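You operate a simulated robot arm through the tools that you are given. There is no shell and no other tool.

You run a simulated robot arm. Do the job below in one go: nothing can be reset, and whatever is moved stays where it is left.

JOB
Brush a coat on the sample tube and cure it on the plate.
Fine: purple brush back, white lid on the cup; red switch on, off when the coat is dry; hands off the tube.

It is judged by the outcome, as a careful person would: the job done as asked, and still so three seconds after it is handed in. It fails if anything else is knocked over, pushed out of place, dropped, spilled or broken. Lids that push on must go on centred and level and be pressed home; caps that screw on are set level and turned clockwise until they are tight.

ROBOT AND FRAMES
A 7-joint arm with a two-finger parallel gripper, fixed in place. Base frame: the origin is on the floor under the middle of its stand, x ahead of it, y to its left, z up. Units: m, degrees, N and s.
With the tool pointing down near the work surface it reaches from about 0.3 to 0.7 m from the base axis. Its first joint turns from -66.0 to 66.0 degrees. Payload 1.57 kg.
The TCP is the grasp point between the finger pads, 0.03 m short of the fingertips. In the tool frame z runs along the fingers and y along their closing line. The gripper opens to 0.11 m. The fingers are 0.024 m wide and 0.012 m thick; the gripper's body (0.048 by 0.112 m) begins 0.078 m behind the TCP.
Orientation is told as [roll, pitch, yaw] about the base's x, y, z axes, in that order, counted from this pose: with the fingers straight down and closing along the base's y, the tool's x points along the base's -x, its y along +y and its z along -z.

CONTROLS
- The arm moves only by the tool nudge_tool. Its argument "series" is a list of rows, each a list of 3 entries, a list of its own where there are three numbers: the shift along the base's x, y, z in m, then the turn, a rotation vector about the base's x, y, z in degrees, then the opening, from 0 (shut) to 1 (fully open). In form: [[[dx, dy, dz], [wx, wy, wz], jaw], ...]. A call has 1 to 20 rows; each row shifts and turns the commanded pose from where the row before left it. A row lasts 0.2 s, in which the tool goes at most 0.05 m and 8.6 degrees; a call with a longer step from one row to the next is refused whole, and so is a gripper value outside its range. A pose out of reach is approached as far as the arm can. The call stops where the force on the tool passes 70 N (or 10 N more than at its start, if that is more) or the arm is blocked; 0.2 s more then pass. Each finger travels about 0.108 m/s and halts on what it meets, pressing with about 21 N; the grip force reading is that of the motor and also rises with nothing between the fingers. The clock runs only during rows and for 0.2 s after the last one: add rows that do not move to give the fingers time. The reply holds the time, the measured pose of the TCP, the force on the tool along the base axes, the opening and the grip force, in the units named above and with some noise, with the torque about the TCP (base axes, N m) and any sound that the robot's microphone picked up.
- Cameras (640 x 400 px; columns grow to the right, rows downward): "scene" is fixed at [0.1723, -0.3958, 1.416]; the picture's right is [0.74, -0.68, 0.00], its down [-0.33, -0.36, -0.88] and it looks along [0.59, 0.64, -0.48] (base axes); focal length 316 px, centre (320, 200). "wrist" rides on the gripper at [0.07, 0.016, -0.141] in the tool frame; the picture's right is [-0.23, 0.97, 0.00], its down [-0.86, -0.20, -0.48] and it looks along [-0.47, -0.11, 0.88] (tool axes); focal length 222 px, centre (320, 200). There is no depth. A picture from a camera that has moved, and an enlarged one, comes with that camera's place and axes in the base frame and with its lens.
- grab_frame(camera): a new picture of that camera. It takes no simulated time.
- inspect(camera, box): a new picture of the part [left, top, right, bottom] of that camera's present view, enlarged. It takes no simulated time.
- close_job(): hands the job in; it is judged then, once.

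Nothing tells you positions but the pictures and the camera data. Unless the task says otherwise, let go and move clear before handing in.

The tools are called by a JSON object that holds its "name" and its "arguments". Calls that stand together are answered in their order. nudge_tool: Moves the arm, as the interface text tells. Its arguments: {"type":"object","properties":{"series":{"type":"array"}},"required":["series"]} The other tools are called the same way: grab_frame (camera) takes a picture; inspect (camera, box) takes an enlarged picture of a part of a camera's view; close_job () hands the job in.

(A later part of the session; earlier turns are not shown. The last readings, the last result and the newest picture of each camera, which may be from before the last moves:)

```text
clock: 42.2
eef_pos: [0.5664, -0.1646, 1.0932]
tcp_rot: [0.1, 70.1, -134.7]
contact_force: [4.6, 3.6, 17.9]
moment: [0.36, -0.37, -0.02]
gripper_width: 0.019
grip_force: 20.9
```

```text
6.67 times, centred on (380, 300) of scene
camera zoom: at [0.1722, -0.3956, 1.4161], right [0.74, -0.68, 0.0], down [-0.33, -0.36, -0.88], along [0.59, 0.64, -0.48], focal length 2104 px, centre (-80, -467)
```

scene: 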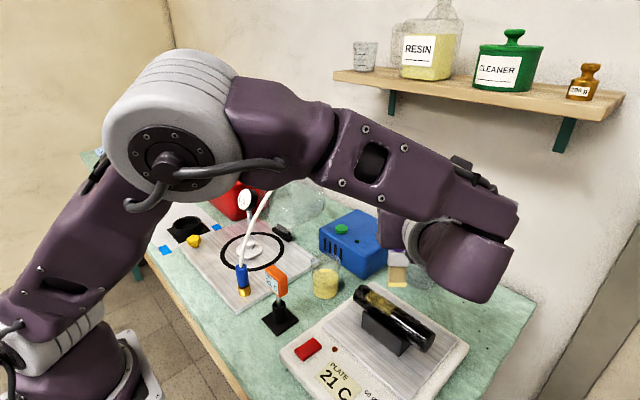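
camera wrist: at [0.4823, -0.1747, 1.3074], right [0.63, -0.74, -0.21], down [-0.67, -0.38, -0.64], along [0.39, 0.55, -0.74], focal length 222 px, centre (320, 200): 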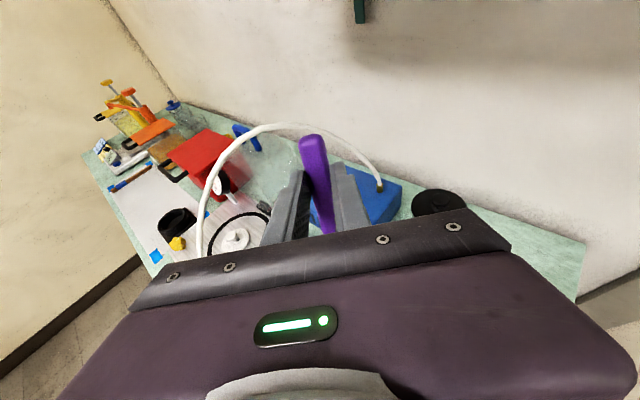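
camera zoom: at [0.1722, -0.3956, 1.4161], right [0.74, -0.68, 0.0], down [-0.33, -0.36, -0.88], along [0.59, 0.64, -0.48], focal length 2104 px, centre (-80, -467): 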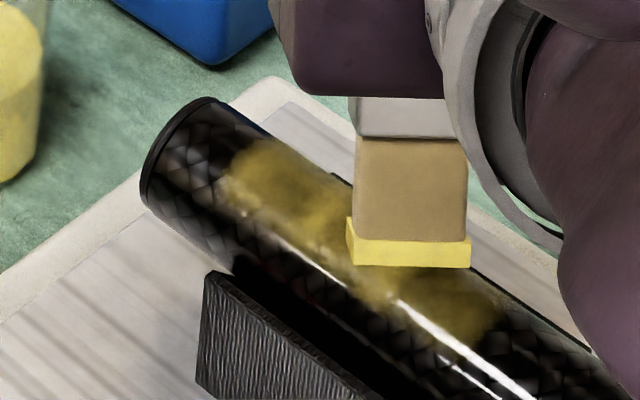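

Contact is at about TCP z 1.096, and the coat has extended under the tip. I'll ease up 3 mm so the pressure is light, then stroke toward the -y end.

{"name": "nudge_tool", "arguments": {"series": [[[0, 0, 0.003], [0, 0, 0], 0.0], [[0, -0.008, 0], [0, 0, 0], 0.0], [[0, -0.008, 0], [0, 0, 0], 0.0]]}}

{"name": "inspect", "arguments": {"camera": "scene", "box": [340, 260, 440, 350]}}

```text
clock: 43.0
eef_pos: [0.5666, -0.1826, 1.0954]
tcp_rot: [-0.1, 70.0, -135.0]
contact_force: [0.4, 0.0, 0.0]
moment: [0.01, -0.02, 0.02]
gripper_width: 0.0187
grip_force: 21.0
```

```text
4.44 times, centred on (390, 305) of scene
camera zoom: at [0.1724, -0.3958, 1.416], right [0.74, -0.68, 0.0], down [-0.33, -0.36, -0.88], along [0.59, 0.64, -0.48], focal length 1402 px, centre (9, -267)
```

zoom: 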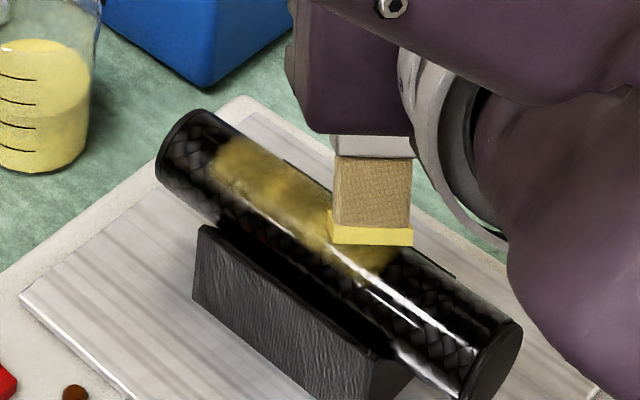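

The force dropped to zero, so I'm just off the surface. I'll go 1 mm lower and keep stroking toward -y.

{"name": "nudge_tool", "arguments": {"series": [[[0, -0.004, -0.001], [0, 0, 0], 0.0], [[0, -0.008, -0.0005], [0, 0, 0], 0.0], [[0, -0.008, 0], [0, 0, 0], 0.0]]}}

{"name": "inspect", "arguments": {"camera": "scene", "box": [340, 260, 440, 350]}}

```text
clock: 43.8
eef_pos: [0.5658, -0.203, 1.0952]
tcp_rot: [0.1, 70.1, -134.9]
contact_force: [-0.7, -0.2, -0.6]
moment: [-0.04, 0.0, 0.0]
gripper_width: 0.0186
grip_force: 20.8
```

```text
4.44 times, centred on (390, 305) of scene
camera zoom: at [0.1724, -0.3958, 1.416], right [0.74, -0.68, 0.0], down [-0.33, -0.36, -0.88], along [0.59, 0.64, -0.48], focal length 1402 px, centre (9, -267)
```

zoom: 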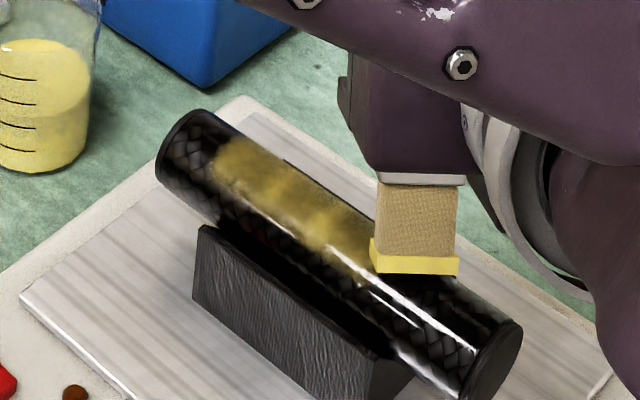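

The tip is hovering about 4 mm again, since the brush gave a little in the grip when pressed. I'll lower in 1.5 mm steps until contact.

{"name": "nudge_tool", "arguments": {"series": [[[0, 0, -0.002], [0, 0, 0], 0.0]]}}

{"name": "nudge_tool", "arguments": {"series": [[[0, 0, -0.001], [0, 0, 0], 0.0]]}}

```text
clock: 44.2
eef_pos: [0.5654, -0.2026, 1.0939]
tcp_rot: [0.0, 69.9, -134.9]
contact_force: [-1.2, -1.3, 0.8]
moment: [-0.07, 0.09, 0.01]
gripper_width: 0.0188
grip_force: 21.2
```

```text
clock: 44.6
eef_pos: [0.567, -0.2012, 1.0921]
tcp_rot: [0.3, 70.1, -134.7]
contact_force: [-0.2, -2.5, 9.9]
moment: [-0.28, 0.21, 0.0]
gripper_width: 0.0189
grip_force: 20.8
```

Contact at 9.9 N. I'll ease up 0.7 mm and stroke to the -y end with light pressure.

{"name": "nudge_tool", "arguments": {"series": [[[0, 0, 0.0007], [0, 0, 0], 0.0], [[0, -0.006, 0], [0, 0, 0], 0.0], [[0, -0.006, 0], [0, 0, 0], 0.0]]}}

{"name": "inspect", "arguments": {"camera": "scene", "box": [340, 260, 440, 350]}}

```text
clock: 45.4
eef_pos: [0.5672, -0.2132, 1.093]
tcp_rot: [0.1, 70.2, -134.8]
contact_force: [2.0, 4.0, 12.1]
moment: [0.43, 0.02, -0.03]
gripper_width: 0.0192
grip_force: 20.7
```

```text
4.44 times, centred on (390, 305) of scene
camera zoom: at [0.1722, -0.3956, 1.4161], right [0.74, -0.68, 0.0], down [-0.33, -0.36, -0.88], along [0.59, 0.64, -0.48], focal length 1402 px, centre (9, -267)
```

zoom: 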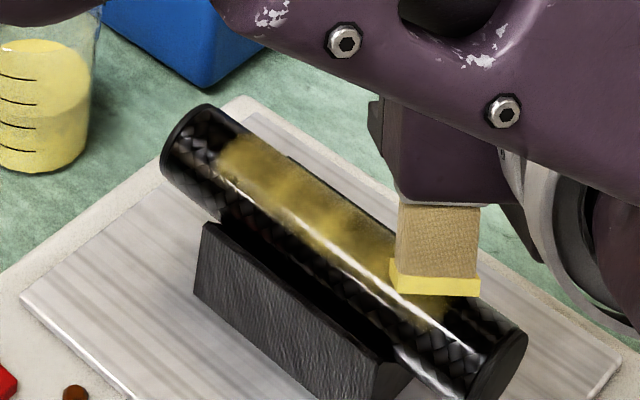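

The tube shifted slightly under 12 N near its unsupported end, which is too much. I'll lift off gently now and check how it settles.

{"name": "nudge_tool", "arguments": {"series": [[[0, 0, 0.002], [0, 0, 0], 0.0], [[0, 0, 0.004], [0, 0, 0], 0.0], [[0, 0, 0], [0, 0, 0], 0.0]]}}

{"name": "inspect", "arguments": {"camera": "scene", "box": [340, 260, 440, 350]}}

```text
clock: 46.2
eef_pos: [0.5656, -0.2139, 1.0983]
tcp_rot: [0.0, 70.0, -135.0]
contact_force: [0.5, 1.1, -0.9]
moment: [-0.02, 0.0, 0.0]
gripper_width: 0.0192
grip_force: 21.0
```

```text
4.44 times, centred on (390, 305) of scene
camera zoom: at [0.1724, -0.3958, 1.416], right [0.74, -0.68, 0.0], down [-0.33, -0.36, -0.88], along [0.59, 0.64, -0.48], focal length 1402 px, centre (9, -267)
```

zoom: 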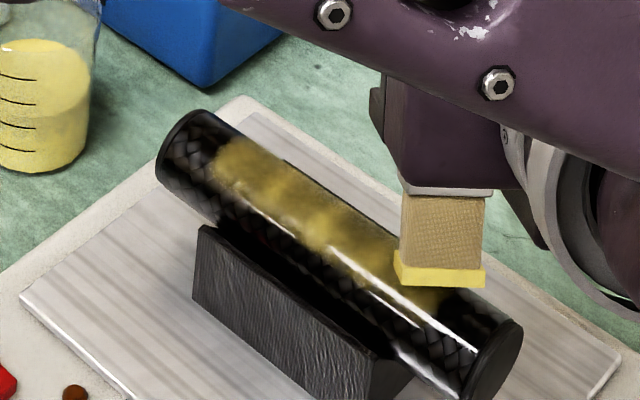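

The tube settled back exactly where it was, and the coat now reaches about y -0.243. I'll place the tip over the -y end and touch very lightly there.

{"name": "nudge_tool", "arguments": {"series": [[[0, -0.014, 0], [0, 0, 0], 0.0], [[0, 0, -0.003], [0, 0, 0], 0.0], [[0, 0, 0], [0, 0, 0], 0.0]]}}

{"name": "inspect", "arguments": {"camera": "scene", "box": [350, 270, 450, 360]}}

```text
clock: 47.0
eef_pos: [0.5656, -0.228, 1.0947]
tcp_rot: [0.1, 69.9, -134.9]
contact_force: [0.1, 0.6, -0.5]
moment: [-0.02, -0.02, 0.04]
gripper_width: 0.0192
grip_force: 20.9
```

```text
4.44 times, centred on (400, 315) of scene
camera zoom: at [0.1724, -0.3958, 1.416], right [0.74, -0.68, 0.0], down [-0.33, -0.36, -0.88], along [0.59, 0.64, -0.48], focal length 1402 px, centre (-36, -311)
```

zoom: 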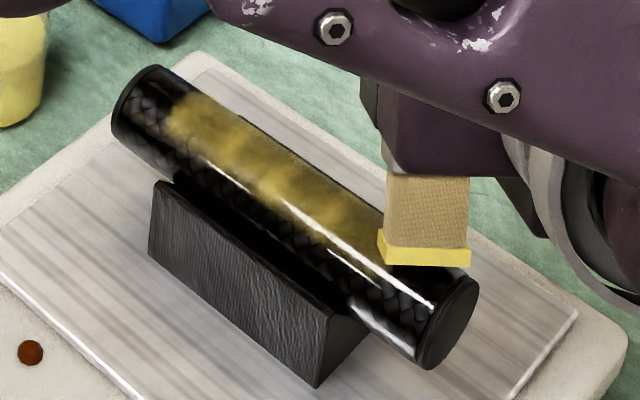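

The tip is over the end section. I'll lower in small increments to a very light touch.

{"name": "nudge_tool", "arguments": {"series": [[[0, 0, -0.0015], [0, 0, 0], 0.0]]}}

{"name": "nudge_tool", "arguments": {"series": [[[0, 0, -0.0007], [0, 0, 0], 0.0]]}}

{"name": "inspect", "arguments": {"camera": "scene", "box": [350, 270, 450, 360]}}

```text
clock: 47.4
eef_pos: [0.5649, -0.2287, 1.0943]
tcp_rot: [0.1, 69.9, -134.8]
contact_force: [0.0, -1.3, -0.3]
moment: [0.03, -0.01, 0.01]
gripper_width: 0.019
grip_force: 21.4
```

```text
clock: 47.8
eef_pos: [0.5658, -0.227, 1.0934]
tcp_rot: [0.1, 70.0, -134.9]
contact_force: [0.6, 0.0, -0.4]
moment: [0.04, 0.01, 0.02]
gripper_width: 0.0188
grip_force: 21.1
```

```text
4.44 times, centred on (400, 315) of scene
camera zoom: at [0.1724, -0.3958, 1.416], right [0.74, -0.68, 0.0], down [-0.33, -0.36, -0.88], along [0.59, 0.64, -0.48], focal length 1402 px, centre (-36, -311)
```

zoom: 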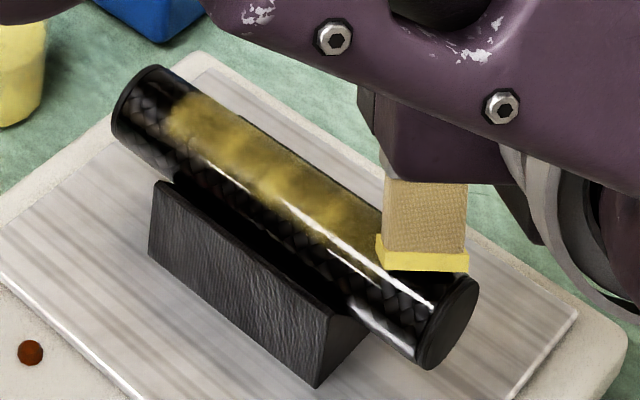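

Still above; I'll continue with small steps.

{"name": "nudge_tool", "arguments": {"series": [[[0, 0, -0.001], [0, 0, 0], 0.0]]}}

{"name": "nudge_tool", "arguments": {"series": [[[0, 0, -0.0007], [0, 0, 0], 0.0]]}}

```text
clock: 48.2
eef_pos: [0.5657, -0.2272, 1.0931]
tcp_rot: [0.1, 70.0, -134.8]
contact_force: [-0.5, 0.3, 3.3]
moment: [-0.04, 0.1, 0.0]
gripper_width: 0.0189
grip_force: 21.1
```

```text
clock: 48.6
eef_pos: [0.5653, -0.227, 1.0922]
tcp_rot: [0.3, 70.1, -134.7]
contact_force: [-0.2, -0.6, 10.9]
moment: [-0.2, 0.16, 0.02]
gripper_width: 0.019
grip_force: 20.9
```

{"name": "inspect", "arguments": {"camera": "scene", "box": [350, 270, 450, 360]}}

```text
4.44 times, centred on (400, 315) of scene
camera zoom: at [0.1722, -0.3958, 1.416], right [0.74, -0.68, 0.0], down [-0.33, -0.36, -0.88], along [0.59, 0.64, -0.48], focal length 1402 px, centre (-36, -311)
```

zoom: 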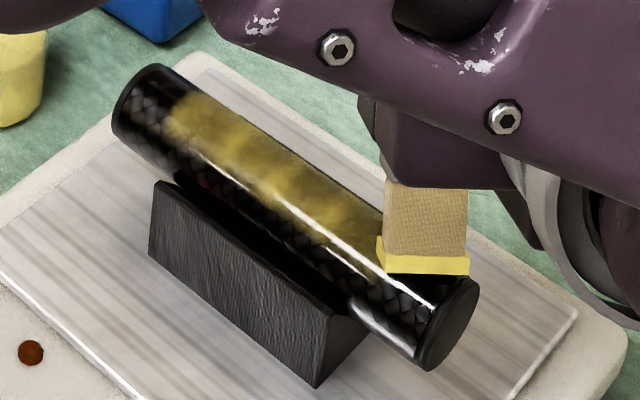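

The tip is in contact. I'll ease slightly, make a short stroke back and forth on this end, then lift to see the coat.

{"name": "nudge_tool", "arguments": {"series": [[[0, -0.003, 0.0006], [0, 0, 0], 0.0], [[0, 0.006, 0], [0, 0, 0], 0.0], [[0, 0, 0.004], [0, 0, 0], 0.0], [[-0.01, 0.03, 0.02], [0, 0, 0], 0.0], [[0, 0.03, 0.02], [0, 0, 0], 0.0], [[0, 0, 0], [0, 0, 0], 0.0]]}}

{"name": "inspect", "arguments": {"camera": "scene", "box": [340, 260, 440, 350]}}

{"name": "grab_frame", "arguments": {"camera": "scene"}}

```text
clock: 50.0
eef_pos: [0.5565, -0.1624, 1.1342]
tcp_rot: [-0.1, 69.9, -135.0]
contact_force: [-0.4, -0.9, -1.1]
moment: [0.01, 0.01, -0.03]
gripper_width: 0.019
grip_force: 20.7
```

```text
4.44 times, centred on (390, 305) of scene
camera zoom: at [0.1724, -0.3958, 1.416], right [0.74, -0.68, 0.0], down [-0.33, -0.36, -0.88], along [0.59, 0.64, -0.48], focal length 1402 px, centre (9, -267)
```

zoom: 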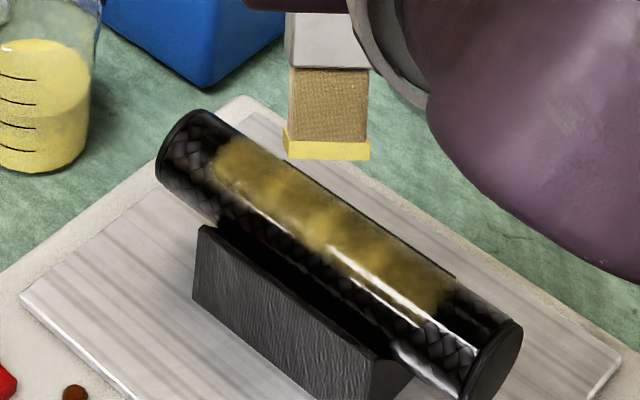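

```text
taken
```

scene: 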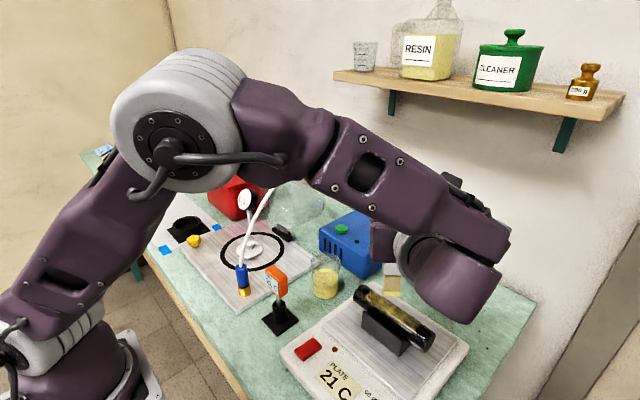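

The coat now runs from about y -0.128 to -0.247 across the top; both ends are still bare. I'll go to the +y end next and touch lightly there.

{"name": "nudge_tool", "arguments": {"series": [[[0.005, 0.03, -0.01], [0, 0, 0], 0.0], [[0.004, 0.03, -0.012], [0, 0, 0], 0.0], [[0, 0, -0.008], [0, 0, 0], 0.0], [[0, 0, 0], [0, 0, 0], 0.0]]}}

{"name": "inspect", "arguments": {"camera": "scene", "box": [330, 250, 430, 340]}}

```text
clock: 51.0
eef_pos: [0.5652, -0.1023, 1.1064]
tcp_rot: [0.0, 69.9, -134.9]
contact_force: [0.0, -0.2, -0.2]
moment: [-0.01, 0.0, 0.01]
gripper_width: 0.0188
grip_force: 20.8
```

```text
4.44 times, centred on (380, 295) of scene
camera zoom: at [0.1724, -0.3958, 1.416], right [0.74, -0.68, 0.0], down [-0.33, -0.36, -0.88], along [0.59, 0.64, -0.48], focal length 1402 px, centre (53, -222)
```

zoom: 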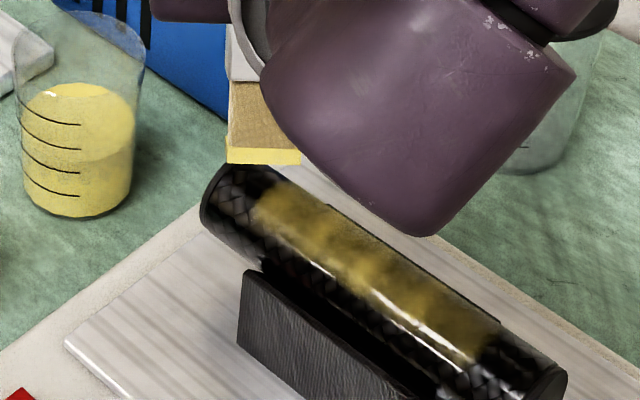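

The tip is above the +y end, about 11 mm up. I'll lower in stages to a light touch.

{"name": "nudge_tool", "arguments": {"series": [[[0, 0, -0.008], [0, 0, 0], 0.0], [[0, 0, -0.002], [0, 0, 0], 0.0], [[0, 0, 0], [0, 0, 0], 0.0]]}}

{"name": "nudge_tool", "arguments": {"series": [[[0, 0, -0.0012], [0, 0, 0], 0.0]]}}

{"name": "inspect", "arguments": {"camera": "scene", "box": [330, 250, 430, 340]}}

```text
clock: 51.8
eef_pos: [0.5631, -0.1038, 1.0951]
tcp_rot: [0.2, 70.0, -134.9]
contact_force: [0.0, -0.9, -1.0]
moment: [0.01, 0.02, 0.03]
gripper_width: 0.0188
grip_force: 21.0
```

```text
clock: 52.2
eef_pos: [0.5647, -0.1043, 1.0946]
tcp_rot: [0.0, 69.9, -134.9]
contact_force: [-0.2, 0.0, -0.7]
moment: [0.01, 0.0, 0.0]
gripper_width: 0.0188
grip_force: 20.3
```

```text
4.44 times, centred on (380, 295) of scene
camera zoom: at [0.1724, -0.3958, 1.416], right [0.74, -0.68, 0.0], down [-0.33, -0.36, -0.88], along [0.59, 0.64, -0.48], focal length 1402 px, centre (53, -222)
```

zoom: 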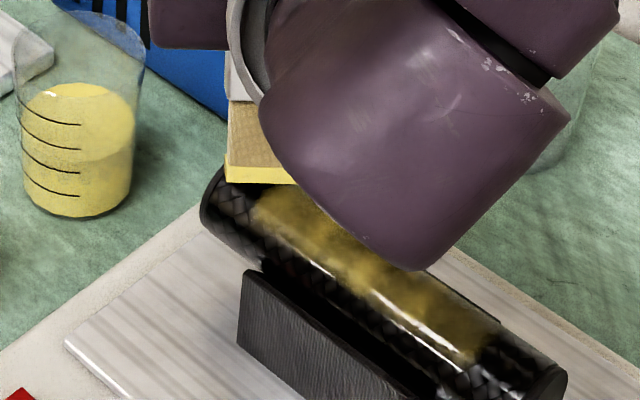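

Nearly there; I'll take small steps until a light force shows.

{"name": "nudge_tool", "arguments": {"series": [[[0.001, 0, -0.001], [0, 0, 0], 0.0]]}}

{"name": "nudge_tool", "arguments": {"series": [[[0, 0, -0.0007], [0, 0, 0], 0.0]]}}

```text
clock: 52.6
eef_pos: [0.5659, -0.1032, 1.0932]
tcp_rot: [0.1, 70.0, -134.9]
contact_force: [-0.3, 0.5, 0.2]
moment: [0.01, -0.02, 0.01]
gripper_width: 0.0192
grip_force: 20.8
```

```text
clock: 53.0
eef_pos: [0.5654, -0.1039, 1.0929]
tcp_rot: [0.1, 70.0, -134.9]
contact_force: [0.0, -0.1, -0.7]
moment: [0.0, -0.02, 0.04]
gripper_width: 0.0188
grip_force: 20.9
```

{"name": "nudge_tool", "arguments": {"series": [[[0, 0, -0.0007], [0, 0, 0], 0.0]]}}

{"name": "inspect", "arguments": {"camera": "scene", "box": [340, 260, 400, 320]}}

```text
clock: 53.4
eef_pos: [0.5656, -0.1034, 1.0942]
tcp_rot: [0.1, 70.0, -134.9]
contact_force: [1.2, -0.4, -0.1]
moment: [0.01, 0.0, 0.02]
gripper_width: 0.0192
grip_force: 21.0
```

```text
6.67 times, centred on (370, 290) of scene
camera zoom: at [0.1724, -0.3958, 1.416], right [0.74, -0.68, 0.0], down [-0.33, -0.36, -0.88], along [0.59, 0.64, -0.48], focal length 2104 px, centre (-13, -400)
```

zoom: 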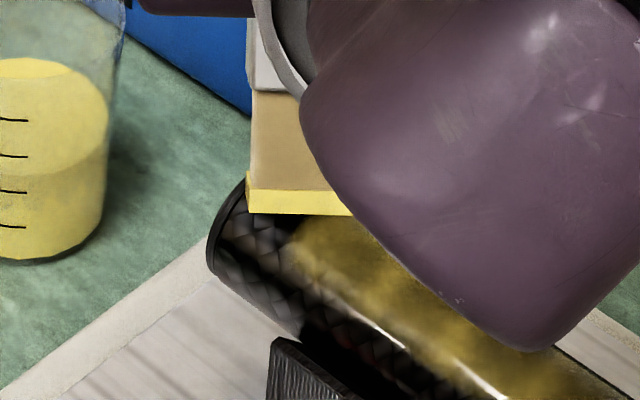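

Still not quite in contact. Lowering further in 1 mm steps.

{"name": "nudge_tool", "arguments": {"series": [[[0, 0, -0.001], [0, 0, 0], 0.0]]}}

{"name": "nudge_tool", "arguments": {"series": [[[0, 0, -0.0007], [0, 0, 0], 0.0]]}}

```text
clock: 53.8
eef_pos: [0.5648, -0.1033, 1.0919]
tcp_rot: [0.0, 70.2, -134.9]
contact_force: [-0.9, 1.3, 2.9]
moment: [0.01, 0.1, -0.04]
gripper_width: 0.0189
grip_force: 21.2
```

```text
clock: 54.2
eef_pos: [0.5658, -0.1038, 1.0896]
tcp_rot: [-0.1, 70.1, -134.9]
contact_force: [-0.3, 1.4, 6.6]
moment: [0.09, 0.14, -0.05]
gripper_width: 0.0191
grip_force: 21.5
```

Light contact now. I'll stroke across this end and back onto the coated part, then lift to check.

{"name": "nudge_tool", "arguments": {"series": [[[0, 0.004, 0.0003], [0, 0, 0], 0.0], [[0, 0.004, 0], [0, 0, 0], 0.0], [[0, -0.006, 0], [0, 0, 0], 0.0], [[0, -0.008, 0], [0, 0, 0], 0.0], [[0, -0.008, 0.0003], [0, 0, 0], 0.0]]}}

{"name": "inspect", "arguments": {"camera": "scene", "box": [340, 260, 440, 350]}}

```text
clock: 55.4
eef_pos: [0.567, -0.118, 1.0928]
tcp_rot: [0.1, 70.0, -134.9]
contact_force: [-0.5, 0.7, 1.5]
moment: [0.09, -0.02, -0.01]
gripper_width: 0.0187
grip_force: 20.5
```

```text
4.44 times, centred on (390, 305) of scene
camera zoom: at [0.1723, -0.3958, 1.416], right [0.74, -0.68, 0.0], down [-0.33, -0.36, -0.88], along [0.59, 0.64, -0.48], focal length 1402 px, centre (9, -267)
```

zoom: 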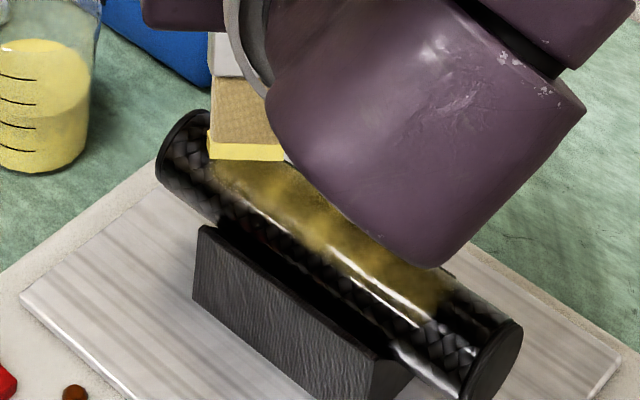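

Contact is light at 1.5 N. I'll make a second pass slightly toward the front flank (-x) along the tube, checking partway.

{"name": "nudge_tool", "arguments": {"series": [[[-0.006, -0.004, 0], [0, 0, 0], 0.0], [[0, -0.012, 0], [0, 0, 0], 0.0], [[0, -0.012, 0], [0, 0, 0], 0.0], [[0, -0.012, 0], [0, 0, 0], 0.0]]}}

{"name": "inspect", "arguments": {"camera": "scene", "box": [340, 260, 440, 350]}}

```text
clock: 56.4
eef_pos: [0.5601, -0.1574, 1.0917]
tcp_rot: [0.0, 70.0, -135.0]
contact_force: [0.5, -0.1, 0.2]
moment: [0.03, -0.01, 0.01]
gripper_width: 0.0188
grip_force: 20.9
```

```text
4.44 times, centred on (390, 305) of scene
camera zoom: at [0.1724, -0.3958, 1.416], right [0.74, -0.68, 0.0], down [-0.33, -0.36, -0.88], along [0.59, 0.64, -0.48], focal length 1402 px, centre (9, -267)
```

zoom: 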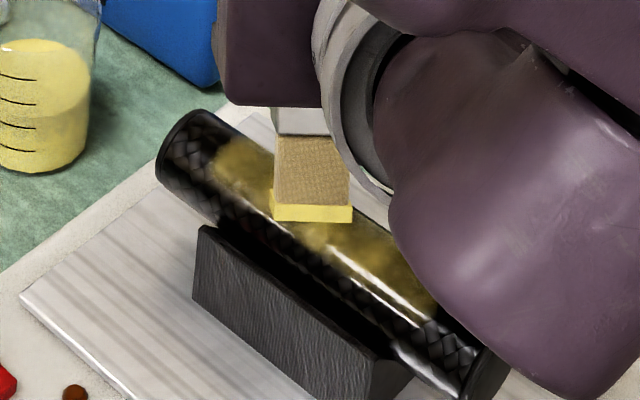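

The coat's edges at both ends stay fixed, about 2 cm in from the tube's tips, so the coat zone seems to be the middle section. I'll finish this pass to the -y end and then lift to look closely.

{"name": "nudge_tool", "arguments": {"series": [[[0, -0.012, -0.0012], [0, 0, 0], 0.0], [[0, -0.012, 0], [0, 0, 0], 0.0], [[0, -0.012, 0], [0, 0, 0], 0.0]]}}

{"name": "inspect", "arguments": {"camera": "scene", "box": [340, 260, 440, 350]}}

```text
clock: 57.2
eef_pos: [0.5619, -0.1926, 1.0912]
tcp_rot: [0.2, 70.1, -134.8]
contact_force: [1.2, 4.0, 9.6]
moment: [0.33, -0.05, -0.03]
gripper_width: 0.0191
grip_force: 20.8
```

```text
4.44 times, centred on (390, 305) of scene
camera zoom: at [0.1722, -0.3956, 1.4161], right [0.74, -0.68, 0.0], down [-0.33, -0.36, -0.88], along [0.59, 0.64, -0.48], focal length 1402 px, centre (9, -267)
```

zoom: 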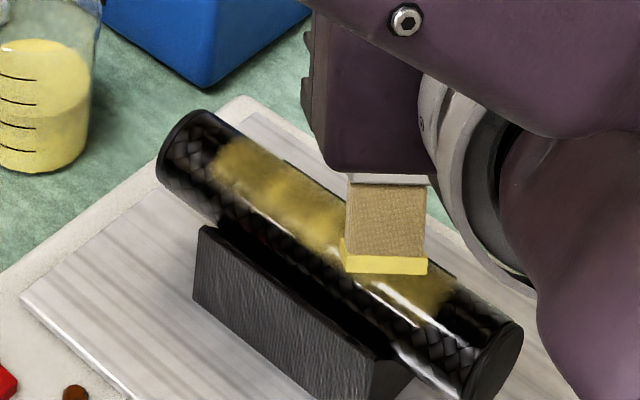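

Contact is good here. I'll ease slightly, finish the stroke, then lift away.

{"name": "nudge_tool", "arguments": {"series": [[[0, -0.01, 0.0006], [0, 0, 0], 0.0], [[0, -0.01, 0.0002], [0, 0, 0], 0.0], [[0, -0.01, 0.0002], [0, 0, 0], 0.0], [[0, 0, 0.005], [0, 0, 0], 0.0], [[-0.01, 0.02, 0.03], [0, 0, 0], 0.0], [[-0.01, 0.035, 0.03], [0, 0, 0], 0.0], [[0, 0.03, 0.03], [0, 0, 0], 0.0], [[0, 0, 0], [0, 0, 0], 0.0]]}}

{"name": "inspect", "arguments": {"camera": "scene", "box": [340, 270, 440, 350]}}

{"name": "grab_frame", "arguments": {"camera": "scene"}}

```text
clock: 59.0
eef_pos: [0.538, -0.1404, 1.1836]
tcp_rot: [0.0, 70.0, -134.9]
contact_force: [-0.5, 0.5, -0.9]
moment: [0.02, 0.03, 0.02]
gripper_width: 0.0189
grip_force: 20.8
```

```text
5.00 times, centred on (390, 310) of scene
camera zoom: at [0.1724, -0.3958, 1.416], right [0.74, -0.68, 0.0], down [-0.33, -0.36, -0.88], along [0.59, 0.64, -0.48], focal length 1578 px, centre (-30, -350)
```

zoom: 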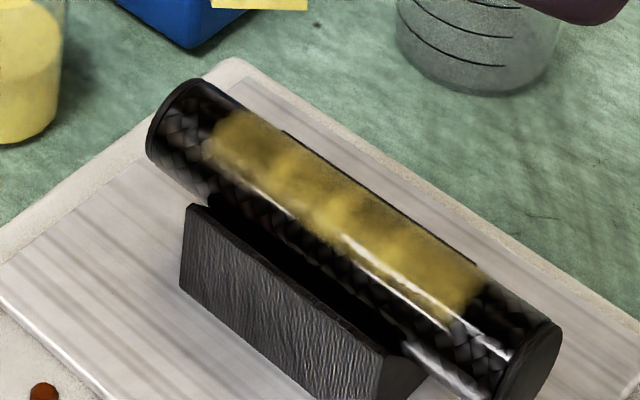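

```text
taken
```

scene: 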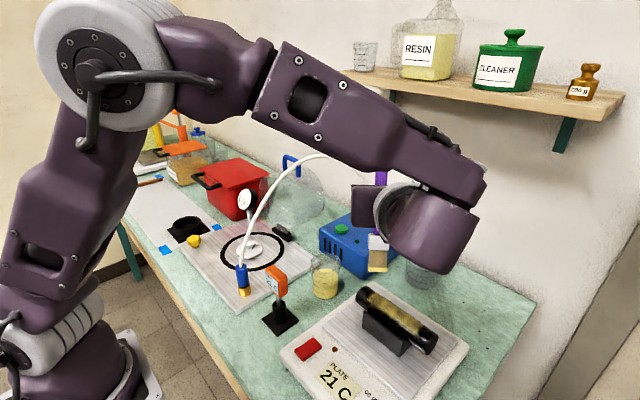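

The coat now looks even along the whole zone on top. I'll zoom in for any thin spots.

{"name": "inspect", "arguments": {"camera": "scene", "box": [360, 280, 430, 340]}}

{"name": "grab_frame", "arguments": {"camera": "wrist"}}

```text
6.67 times, centred on (395, 310) of scene
camera zoom: at [0.1724, -0.3958, 1.416], right [0.74, -0.68, 0.0], down [-0.33, -0.36, -0.88], along [0.59, 0.64, -0.48], focal length 2104 px, centre (-180, -533)
```

zoom: 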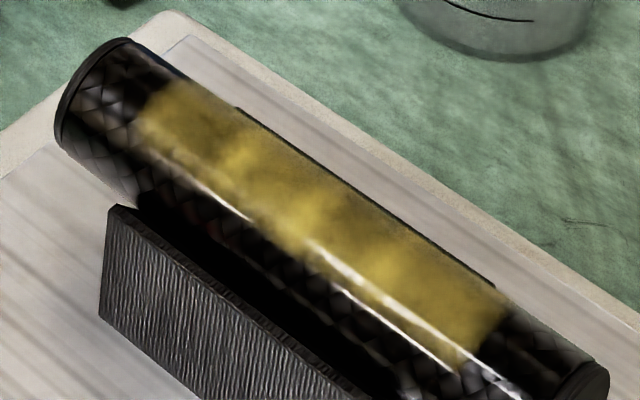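

```text
taken
camera wrist: at [0.4729, -0.2282, 1.2965], right [0.63, -0.74, -0.21], down [-0.67, -0.38, -0.64], along [0.39, 0.55, -0.74], focal length 222 px, centre (320, 200)
```

wrist: 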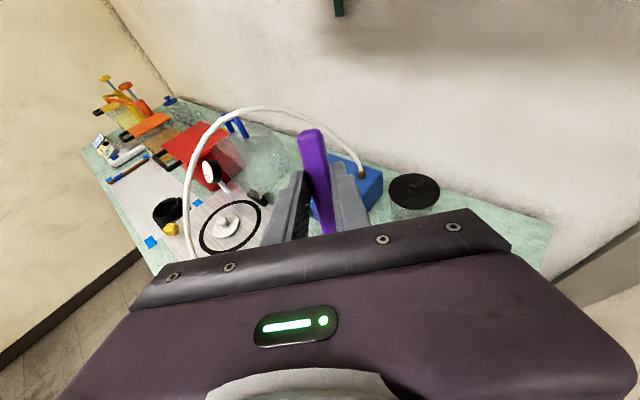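

All lobes are covered, though the two ends look slightly thinner than the middle. I'll make one more light pass over the full zone along the crown.

{"name": "nudge_tool", "arguments": {"series": [[[0.014, 0.015, -0.03], [0, 0, 0], 0.0], [[0.014, 0.01, -0.03], [0, 0, 0], 0.0], [[0, 0, -0.02], [0, 0, 0], 0.0], [[0, 0, -0.008], [0, 0, 0], 0.0], [[0, 0, 0], [0, 0, 0], 0.0]]}}

{"name": "nudge_tool", "arguments": {"series": [[[0, 0, -0.002], [0, 0, 0], 0.0]]}}

```text
clock: 60.2
eef_pos: [0.569, -0.1156, 1.0975]
tcp_rot: [0.0, 70.1, -134.9]
contact_force: [0.3, 0.2, -0.5]
moment: [0.02, 0.04, -0.01]
gripper_width: 0.0188
grip_force: 21.0
```

```text
clock: 60.6
eef_pos: [0.5684, -0.1161, 1.0935]
tcp_rot: [-0.1, 69.9, -135.0]
contact_force: [0.0, -0.2, -0.2]
moment: [0.01, 0.01, -0.02]
gripper_width: 0.019
grip_force: 21.2
```

{"name": "nudge_tool", "arguments": {"series": [[[0, 0, -0.001], [0, 0, 0], 0.0]]}}

{"name": "nudge_tool", "arguments": {"series": [[[0, 0, -0.0008], [0, 0, 0], 0.0]]}}

{"name": "nudge_tool", "arguments": {"series": [[[0, 0, 0], [0, 0, 0], 0.0]]}}

```text
clock: 61.0
eef_pos: [0.5684, -0.1155, 1.0933]
tcp_rot: [-0.1, 69.9, -135.0]
contact_force: [0.1, 0.1, -0.3]
moment: [-0.02, 0.02, 0.0]
gripper_width: 0.019
grip_force: 21.1
```

```text
clock: 61.4
eef_pos: [0.5676, -0.1154, 1.0932]
tcp_rot: [0.1, 70.0, -134.9]
contact_force: [0.0, -0.1, -0.3]
moment: [-0.01, -0.02, 0.02]
gripper_width: 0.0189
grip_force: 21.4
```

```text
clock: 61.8
eef_pos: [0.5704, -0.1151, 1.0923]
tcp_rot: [0.0, 69.9, -134.8]
contact_force: [0.7, 0.6, -0.4]
moment: [0.0, 0.02, -0.01]
gripper_width: 0.019
grip_force: 20.8
```

{"name": "nudge_tool", "arguments": {"series": [[[0, 0, -0.001], [0, 0, 0], 0.0]]}}

{"name": "nudge_tool", "arguments": {"series": [[[0, 0, -0.0007], [0, 0, 0], 0.0]]}}

{"name": "inspect", "arguments": {"camera": "scene", "box": [340, 260, 440, 350]}}

```text
clock: 62.2
eef_pos: [0.5687, -0.1158, 1.0925]
tcp_rot: [-0.1, 70.0, -135.0]
contact_force: [0.4, 0.2, -0.3]
moment: [0.01, -0.01, 0.01]
gripper_width: 0.0191
grip_force: 20.3
```

```text
clock: 62.6
eef_pos: [0.5682, -0.1151, 1.0906]
tcp_rot: [0.1, 70.0, -134.9]
contact_force: [0.3, 0.4, -1.0]
moment: [-0.02, 0.03, 0.0]
gripper_width: 0.0189
grip_force: 20.7
```

```text
4.44 times, centred on (390, 305) of scene
camera zoom: at [0.1724, -0.3958, 1.416], right [0.74, -0.68, 0.0], down [-0.33, -0.36, -0.88], along [0.59, 0.64, -0.48], focal length 1402 px, centre (9, -267)
```

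zoom: 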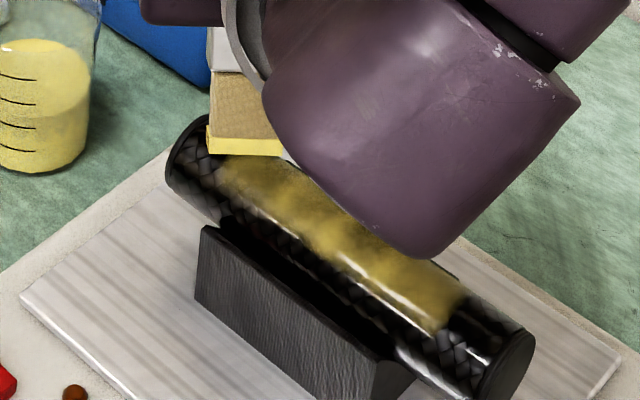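

The tube has slid about 5–6 mm toward -y in its cradle from the friction of strokes in that direction. I'll do the remaining pass in the +y direction, which should ease it back; first I'll lift and go to the other end of the zone.

{"name": "nudge_tool", "arguments": {"series": [[[0, 0, 0.008], [0, 0, 0], 0.0], [[-0.001, -0.03, 0.002], [0, 0, 0], 0.0], [[0, -0.04, 0], [0, 0, 0], 0.0], [[0, -0.03, 0], [0, 0, 0], 0.0], [[0, 0, -0.006], [0, 0, 0], 0.0], [[0, 0, 0], [0, 0, 0], 0.0]]}}

{"name": "inspect", "arguments": {"camera": "scene", "box": [340, 260, 440, 350]}}

```text
clock: 64.0
eef_pos: [0.5652, -0.2126, 1.0974]
tcp_rot: [0.1, 70.0, -135.0]
contact_force: [0.3, 0.9, 0.2]
moment: [-0.02, -0.01, 0.0]
gripper_width: 0.0187
grip_force: 20.9
```

```text
4.44 times, centred on (390, 305) of scene
camera zoom: at [0.1723, -0.3958, 1.416], right [0.74, -0.68, 0.0], down [-0.33, -0.36, -0.88], along [0.59, 0.64, -0.48], focal length 1402 px, centre (9, -267)
```

zoom: 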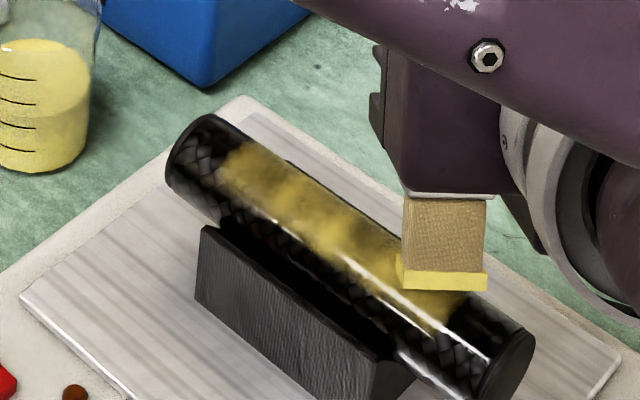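

The tip is over the far part of the zone and the tube sits stably. I'll lower into contact and stroke toward +y.

{"name": "nudge_tool", "arguments": {"series": [[[0, 0, -0.003], [0, 0, 0], 0.0]]}}

{"name": "nudge_tool", "arguments": {"series": [[[0, 0, -0.001], [0, 0, 0], 0.0]]}}

{"name": "nudge_tool", "arguments": {"series": [[[0, 0, -0.0008], [0, 0, 0], 0.0]]}}

```text
clock: 64.4
eef_pos: [0.5663, -0.2143, 1.0933]
tcp_rot: [0.1, 70.1, -134.9]
contact_force: [-0.4, -0.2, 0.2]
moment: [-0.01, -0.08, 0.0]
gripper_width: 0.0188
grip_force: 20.8
```

```text
clock: 64.8
eef_pos: [0.5663, -0.214, 1.0921]
tcp_rot: [0.0, 70.0, -134.8]
contact_force: [0.2, 0.4, -0.8]
moment: [-0.02, 0.0, -0.01]
gripper_width: 0.0188
grip_force: 21.2
```

```text
clock: 65.2
eef_pos: [0.5663, -0.215, 1.0925]
tcp_rot: [0.1, 70.0, -134.9]
contact_force: [-0.5, 0.7, -0.1]
moment: [0.0, -0.02, 0.01]
gripper_width: 0.0189
grip_force: 21.0
```

{"name": "nudge_tool", "arguments": {"series": [[[0, 0, -0.0008], [0, 0, 0], 0.0]]}}

{"name": "nudge_tool", "arguments": {"series": [[[0, 0, -0.0006], [0, 0, 0], 0.0]]}}

```text
clock: 65.6
eef_pos: [0.5677, -0.2139, 1.0916]
tcp_rot: [0.2, 70.0, -134.7]
contact_force: [-0.7, -0.1, 2.6]
moment: [-0.13, 0.15, 0.01]
gripper_width: 0.0189
grip_force: 21.3
```

```text
clock: 66.0
eef_pos: [0.5669, -0.2149, 1.0907]
tcp_rot: [0.3, 70.2, -134.7]
contact_force: [-1.1, -0.3, 11.1]
moment: [-0.14, 0.24, -0.01]
gripper_width: 0.0192
grip_force: 21.3
```

Contact made. I'll stroke toward +y and check both force and tube position.

{"name": "nudge_tool", "arguments": {"series": [[[0, 0.01, 0.0003], [0, 0, 0], 0.0], [[0, 0.01, 0], [0, 0, 0], 0.0], [[0, 0.01, 0], [0, 0, 0], 0.0]]}}

{"name": "inspect", "arguments": {"camera": "scene", "box": [340, 260, 440, 350]}}

```text
clock: 66.8
eef_pos: [0.567, -0.1846, 1.0909]
tcp_rot: [0.1, 70.0, -134.8]
contact_force: [0.3, -1.3, 4.4]
moment: [-0.33, 0.11, 0.01]
gripper_width: 0.0189
grip_force: 20.8
```

```text
4.44 times, centred on (390, 305) of scene
camera zoom: at [0.1723, -0.3959, 1.416], right [0.74, -0.68, 0.0], down [-0.33, -0.36, -0.88], along [0.59, 0.64, -0.48], focal length 1402 px, centre (9, -267)
```

zoom: 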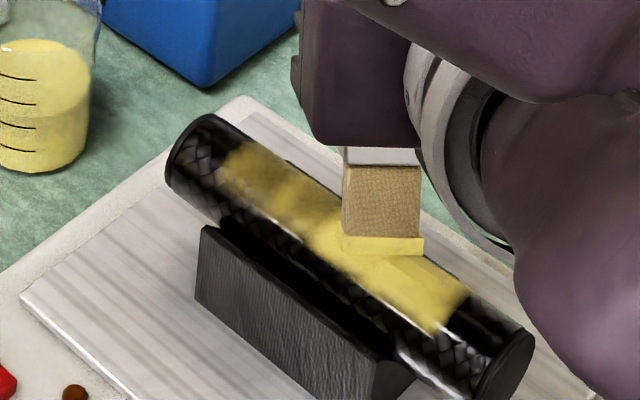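

That stroke built the coat up to a full bright layer, so the pass is worth completing. I'll continue toward +y.

{"name": "nudge_tool", "arguments": {"series": [[[0, 0.01, -0.0003], [0, 0, 0], 0.0], [[0, 0.01, 0], [0, 0, 0], 0.0], [[0, 0.01, 0], [0, 0, 0], 0.0]]}}

{"name": "inspect", "arguments": {"camera": "scene", "box": [340, 260, 440, 350]}}

```text
clock: 67.6
eef_pos: [0.5676, -0.1542, 1.0918]
tcp_rot: [0.1, 70.0, -135.0]
contact_force: [-0.4, -0.4, 0.4]
moment: [-0.15, 0.04, 0.01]
gripper_width: 0.0189
grip_force: 21.3
```

```text
4.44 times, centred on (390, 305) of scene
camera zoom: at [0.1723, -0.3958, 1.416], right [0.74, -0.68, 0.0], down [-0.33, -0.36, -0.88], along [0.59, 0.64, -0.48], focal length 1402 px, centre (9, -267)
```

zoom: 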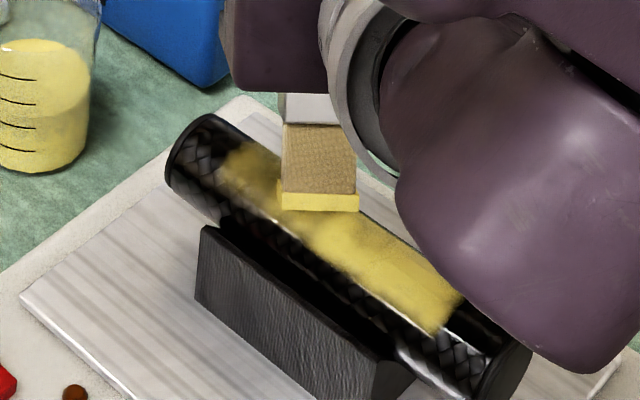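

The bright coat follows the brush. I'll lower slightly and continue to the +y end of the zone.

{"name": "nudge_tool", "arguments": {"series": [[[0, 0.008, -0.0008], [0, 0, 0], 0.0], [[0, 0.01, -0.0003], [0, 0, 0], 0.0]]}}

{"name": "nudge_tool", "arguments": {"series": [[[0, 0.008, -0.0003], [0, 0, 0], 0.0], [[0, 0.008, 0], [0, 0, 0], 0.0]]}}

{"name": "inspect", "arguments": {"camera": "scene", "box": [340, 260, 440, 350]}}

```text
clock: 68.2
eef_pos: [0.5669, -0.1369, 1.0898]
tcp_rot: [0.1, 70.2, -134.8]
contact_force: [0.7, -3.4, 9.2]
moment: [-0.41, 0.12, 0.03]
gripper_width: 0.0189
grip_force: 20.7
```

```text
clock: 68.8
eef_pos: [0.5674, -0.1212, 1.0887]
tcp_rot: [-0.2, 70.0, -135.0]
contact_force: [0.7, -1.2, 0.0]
moment: [-0.09, 0.02, -0.01]
gripper_width: 0.0191
grip_force: 20.7
```

```text
4.44 times, centred on (390, 305) of scene
camera zoom: at [0.1723, -0.3958, 1.416], right [0.74, -0.68, 0.0], down [-0.33, -0.36, -0.88], along [0.59, 0.64, -0.48], focal length 1402 px, centre (9, -267)
```

zoom: 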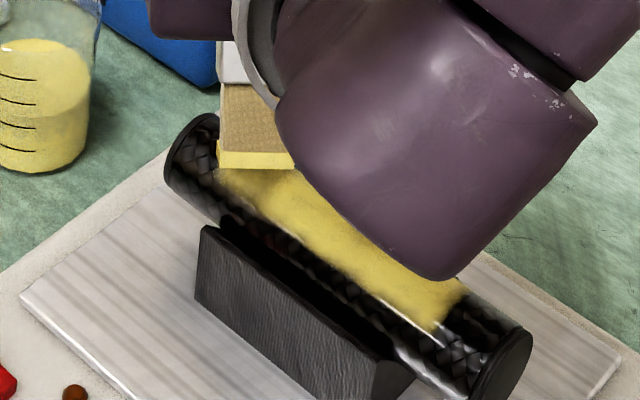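

Nearly complete; I'll finish the last centimetre and then lift off to inspect.

{"name": "nudge_tool", "arguments": {"series": [[[0, 0.004, -0.001], [0, 0, 0], 0.0], [[0, 0.006, -0.0003], [0, 0, 0], 0.0]]}}

{"name": "nudge_tool", "arguments": {"series": [[[0, 0.004, 0], [0, 0, 0], 0.0], [[0, 0, 0.005], [0, 0, 0], 0.0], [[-0.01, 0.02, 0.03], [0, 0, 0], 0.0], [[-0.01, 0.02, 0.04], [0, 0, 0], 0.0], [[0, 0, 0.02], [0, 0, 0], 0.0], [[0, 0, 0], [0, 0, 0], 0.0]]}}

{"name": "inspect", "arguments": {"camera": "scene", "box": [340, 260, 440, 350]}}

{"name": "grab_frame", "arguments": {"camera": "scene"}}

```text
clock: 69.4
eef_pos: [0.566, -0.11, 1.0889]
tcp_rot: [0.3, 70.1, -134.7]
contact_force: [1.1, -0.1, 9.5]
moment: [-0.37, -0.14, 0.08]
gripper_width: 0.019
grip_force: 20.8
```

```text
clock: 70.8
eef_pos: [0.5461, -0.0666, 1.1842]
tcp_rot: [0.0, 69.9, -134.9]
contact_force: [-0.4, -0.1, -0.3]
moment: [0.01, -0.01, 0.02]
gripper_width: 0.0192
grip_force: 20.6
```

```text
4.44 times, centred on (390, 305) of scene
camera zoom: at [0.1724, -0.3958, 1.416], right [0.74, -0.68, 0.0], down [-0.33, -0.36, -0.88], along [0.59, 0.64, -0.48], focal length 1402 px, centre (9, -267)
```

zoom: 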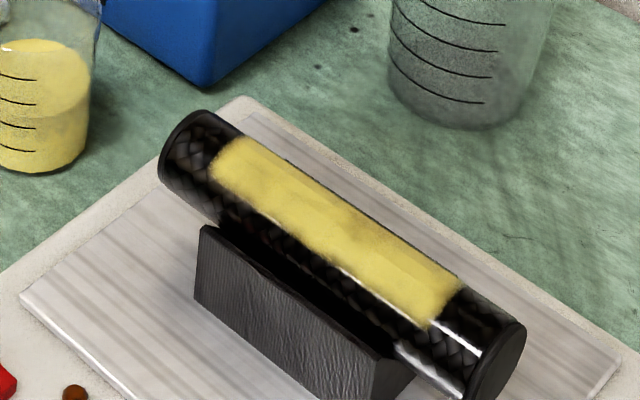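

```text
taken
```

scene: 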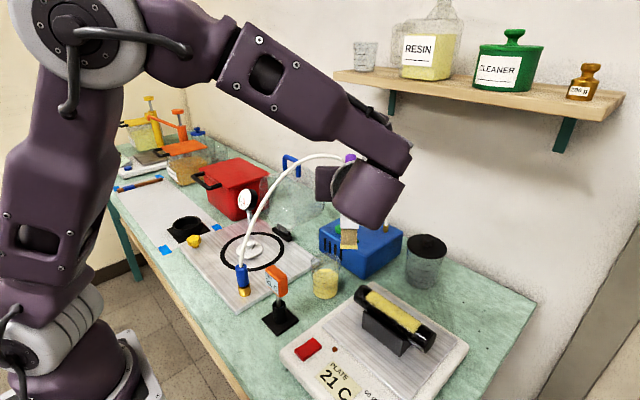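

The coat is now complete and opaque, and the tube slid back to where it started. Before returning the brush I'll check how it sits in the grip, since pressing may have turned it slightly.

{"name": "inspect", "arguments": {"camera": "wrist", "box": [240, 100, 420, 240]}}

{"name": "inspect", "arguments": {"camera": "scene", "box": [310, 140, 400, 260]}}

```text
2.86 times, centred on (330, 170) of wrist
camera zoom: at [0.4809, -0.1537, 1.2979], right [0.63, -0.74, -0.21], down [-0.67, -0.38, -0.64], along [0.39, 0.55, -0.74], focal length 635 px, centre (291, 286)
```

zoom: 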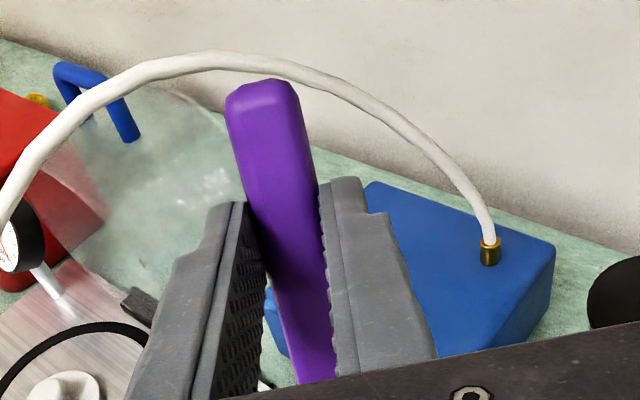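

```text
3.33 times, centred on (355, 200) of scene
camera zoom: at [0.1724, -0.3958, 1.416], right [0.74, -0.68, 0.0], down [-0.33, -0.36, -0.88], along [0.59, 0.64, -0.48], focal length 1052 px, centre (203, 200)
```

zoom: 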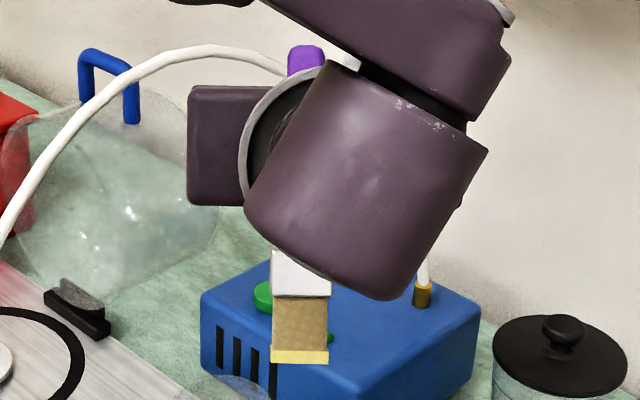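

The brush slid about 12 mm lengthwise in the grip but stayed square, so I'll correct for that on placing. I'll retreat the way I came: back to x ≈ 0.35, undoing the yaw on the way.

{"name": "nudge_tool", "arguments": {"series": [[[-0.02, -0.005, 0.005], [0, 0, 7.5], 0.0], [[-0.022, -0.005, 0.005], [0, 0, 7.5], 0.0], [[-0.022, -0.005, 0.005], [0, 0, 7.5], 0.0], [[-0.022, -0.005, 0], [0, 0, 7.5], 0.0], [[-0.022, -0.005, 0], [0, 0, 7.5], 0.0], [[-0.022, -0.005, 0], [0, 0, 7.5], 0.0], [[-0.03, 0, 0], [0, 0, 0], 0.0], [[-0.035, 0, 0], [0, 0, 0], 0.0], [[0, 0, 0], [0, 0, 0], 0.0]]}}

{"name": "grab_frame", "arguments": {"camera": "scene"}}

```text
clock: 72.8
eef_pos: [0.3525, -0.0981, 1.1977]
tcp_rot: [0.0, 70.0, -89.9]
contact_force: [0.5, -1.0, 0.0]
moment: [0.0, 0.0, 0.0]
gripper_width: 0.0189
grip_force: 21.2
```

```text
taken
```

scene: 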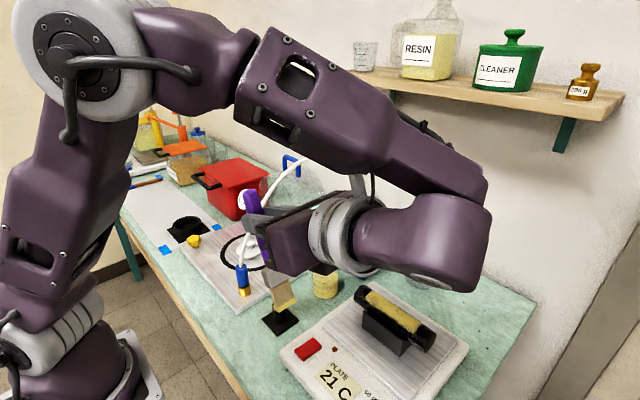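

Same safe pose as on the way out. I'll now untilt while moving back to above the brush's original spot.

{"name": "nudge_tool", "arguments": {"series": [[[-0.005, 0.03, 0], [-7, 0, 0], 0.0], [[-0.005, 0.037, 0], [-7, 0, 0], 0.0], [[-0.005, 0.038, 0], [-7, 0, 0], 0.0], [[-0.005, 0.038, 0], [-7, 0, 0], 0.0], [[-0.001, 0.038, 0], [-7, 0, 0], 0.0], [[0, 0.038, 0], [-7, 0, 0], 0.0], [[0, 0.038, 0], [-7, 0, 0], 0.0], [[0, 0.038, 0], [-7, 0, 0], 0.0], [[0, 0.038, 0], [-7, 0, 0], 0.0], [[0, 0.038, 0], [-7, 0, 0], 0.0], [[0, 0, -0.03], [0, 0, 0], 0.0], [[0, 0, -0.04], [0, 0, 0], 0.0], [[0, 0, -0.04], [0, 0, 0], 0.0], [[0, 0, -0.04], [0, 0, 0], 0.0], [[0, 0, -0.04], [0, 0, 0], 0.0], [[0, 0, 0], [0, 0, 0], 0.0]]}}

{"name": "grab_frame", "arguments": {"camera": "scene"}}

{"name": "inspect", "arguments": {"camera": "scene", "box": [140, 180, 260, 320]}}

{"name": "grab_frame", "arguments": {"camera": "wrist"}}

```text
clock: 76.2
eef_pos: [0.3261, 0.2739, 1.0073]
tcp_rot: [0.0, -0.1, -90.0]
contact_force: [0.4, 0.3, 0.0]
moment: [0.03, -0.01, -0.02]
gripper_width: 0.0188
grip_force: 20.7
```

```text
taken
```

scene: 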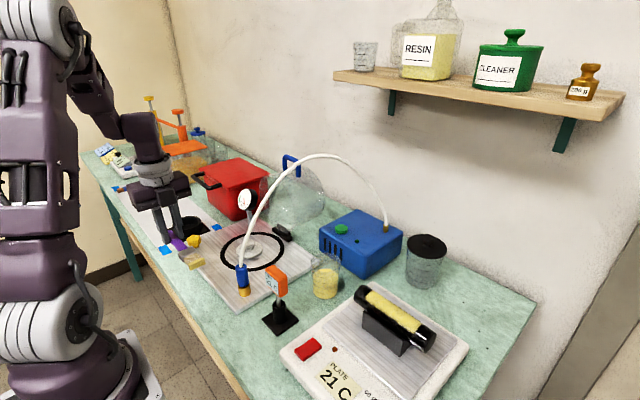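

```text
2.86 times, centred on (200, 250) of scene
camera zoom: at [0.1724, -0.3958, 1.416], right [0.74, -0.68, 0.0], down [-0.33, -0.36, -0.88], along [0.59, 0.64, -0.48], focal length 902 px, centre (663, 57)
```

zoom: 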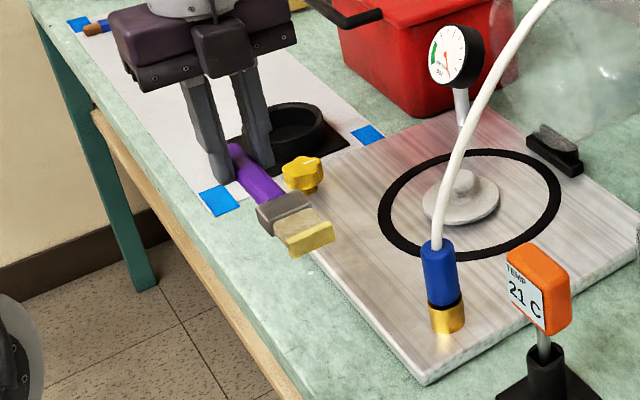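

```text
taken
camera wrist: at [0.342, 0.3438, 1.1478], right [0.97, -0.23, 0.0], down [-0.2, -0.86, 0.48], along [-0.11, -0.47, -0.88], focal length 222 px, centre (320, 200)
```

wrist: 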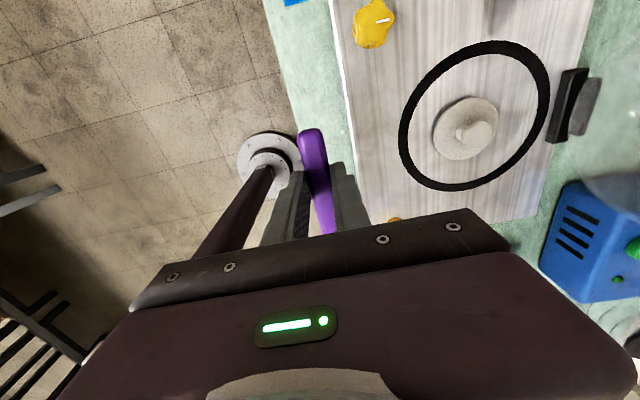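

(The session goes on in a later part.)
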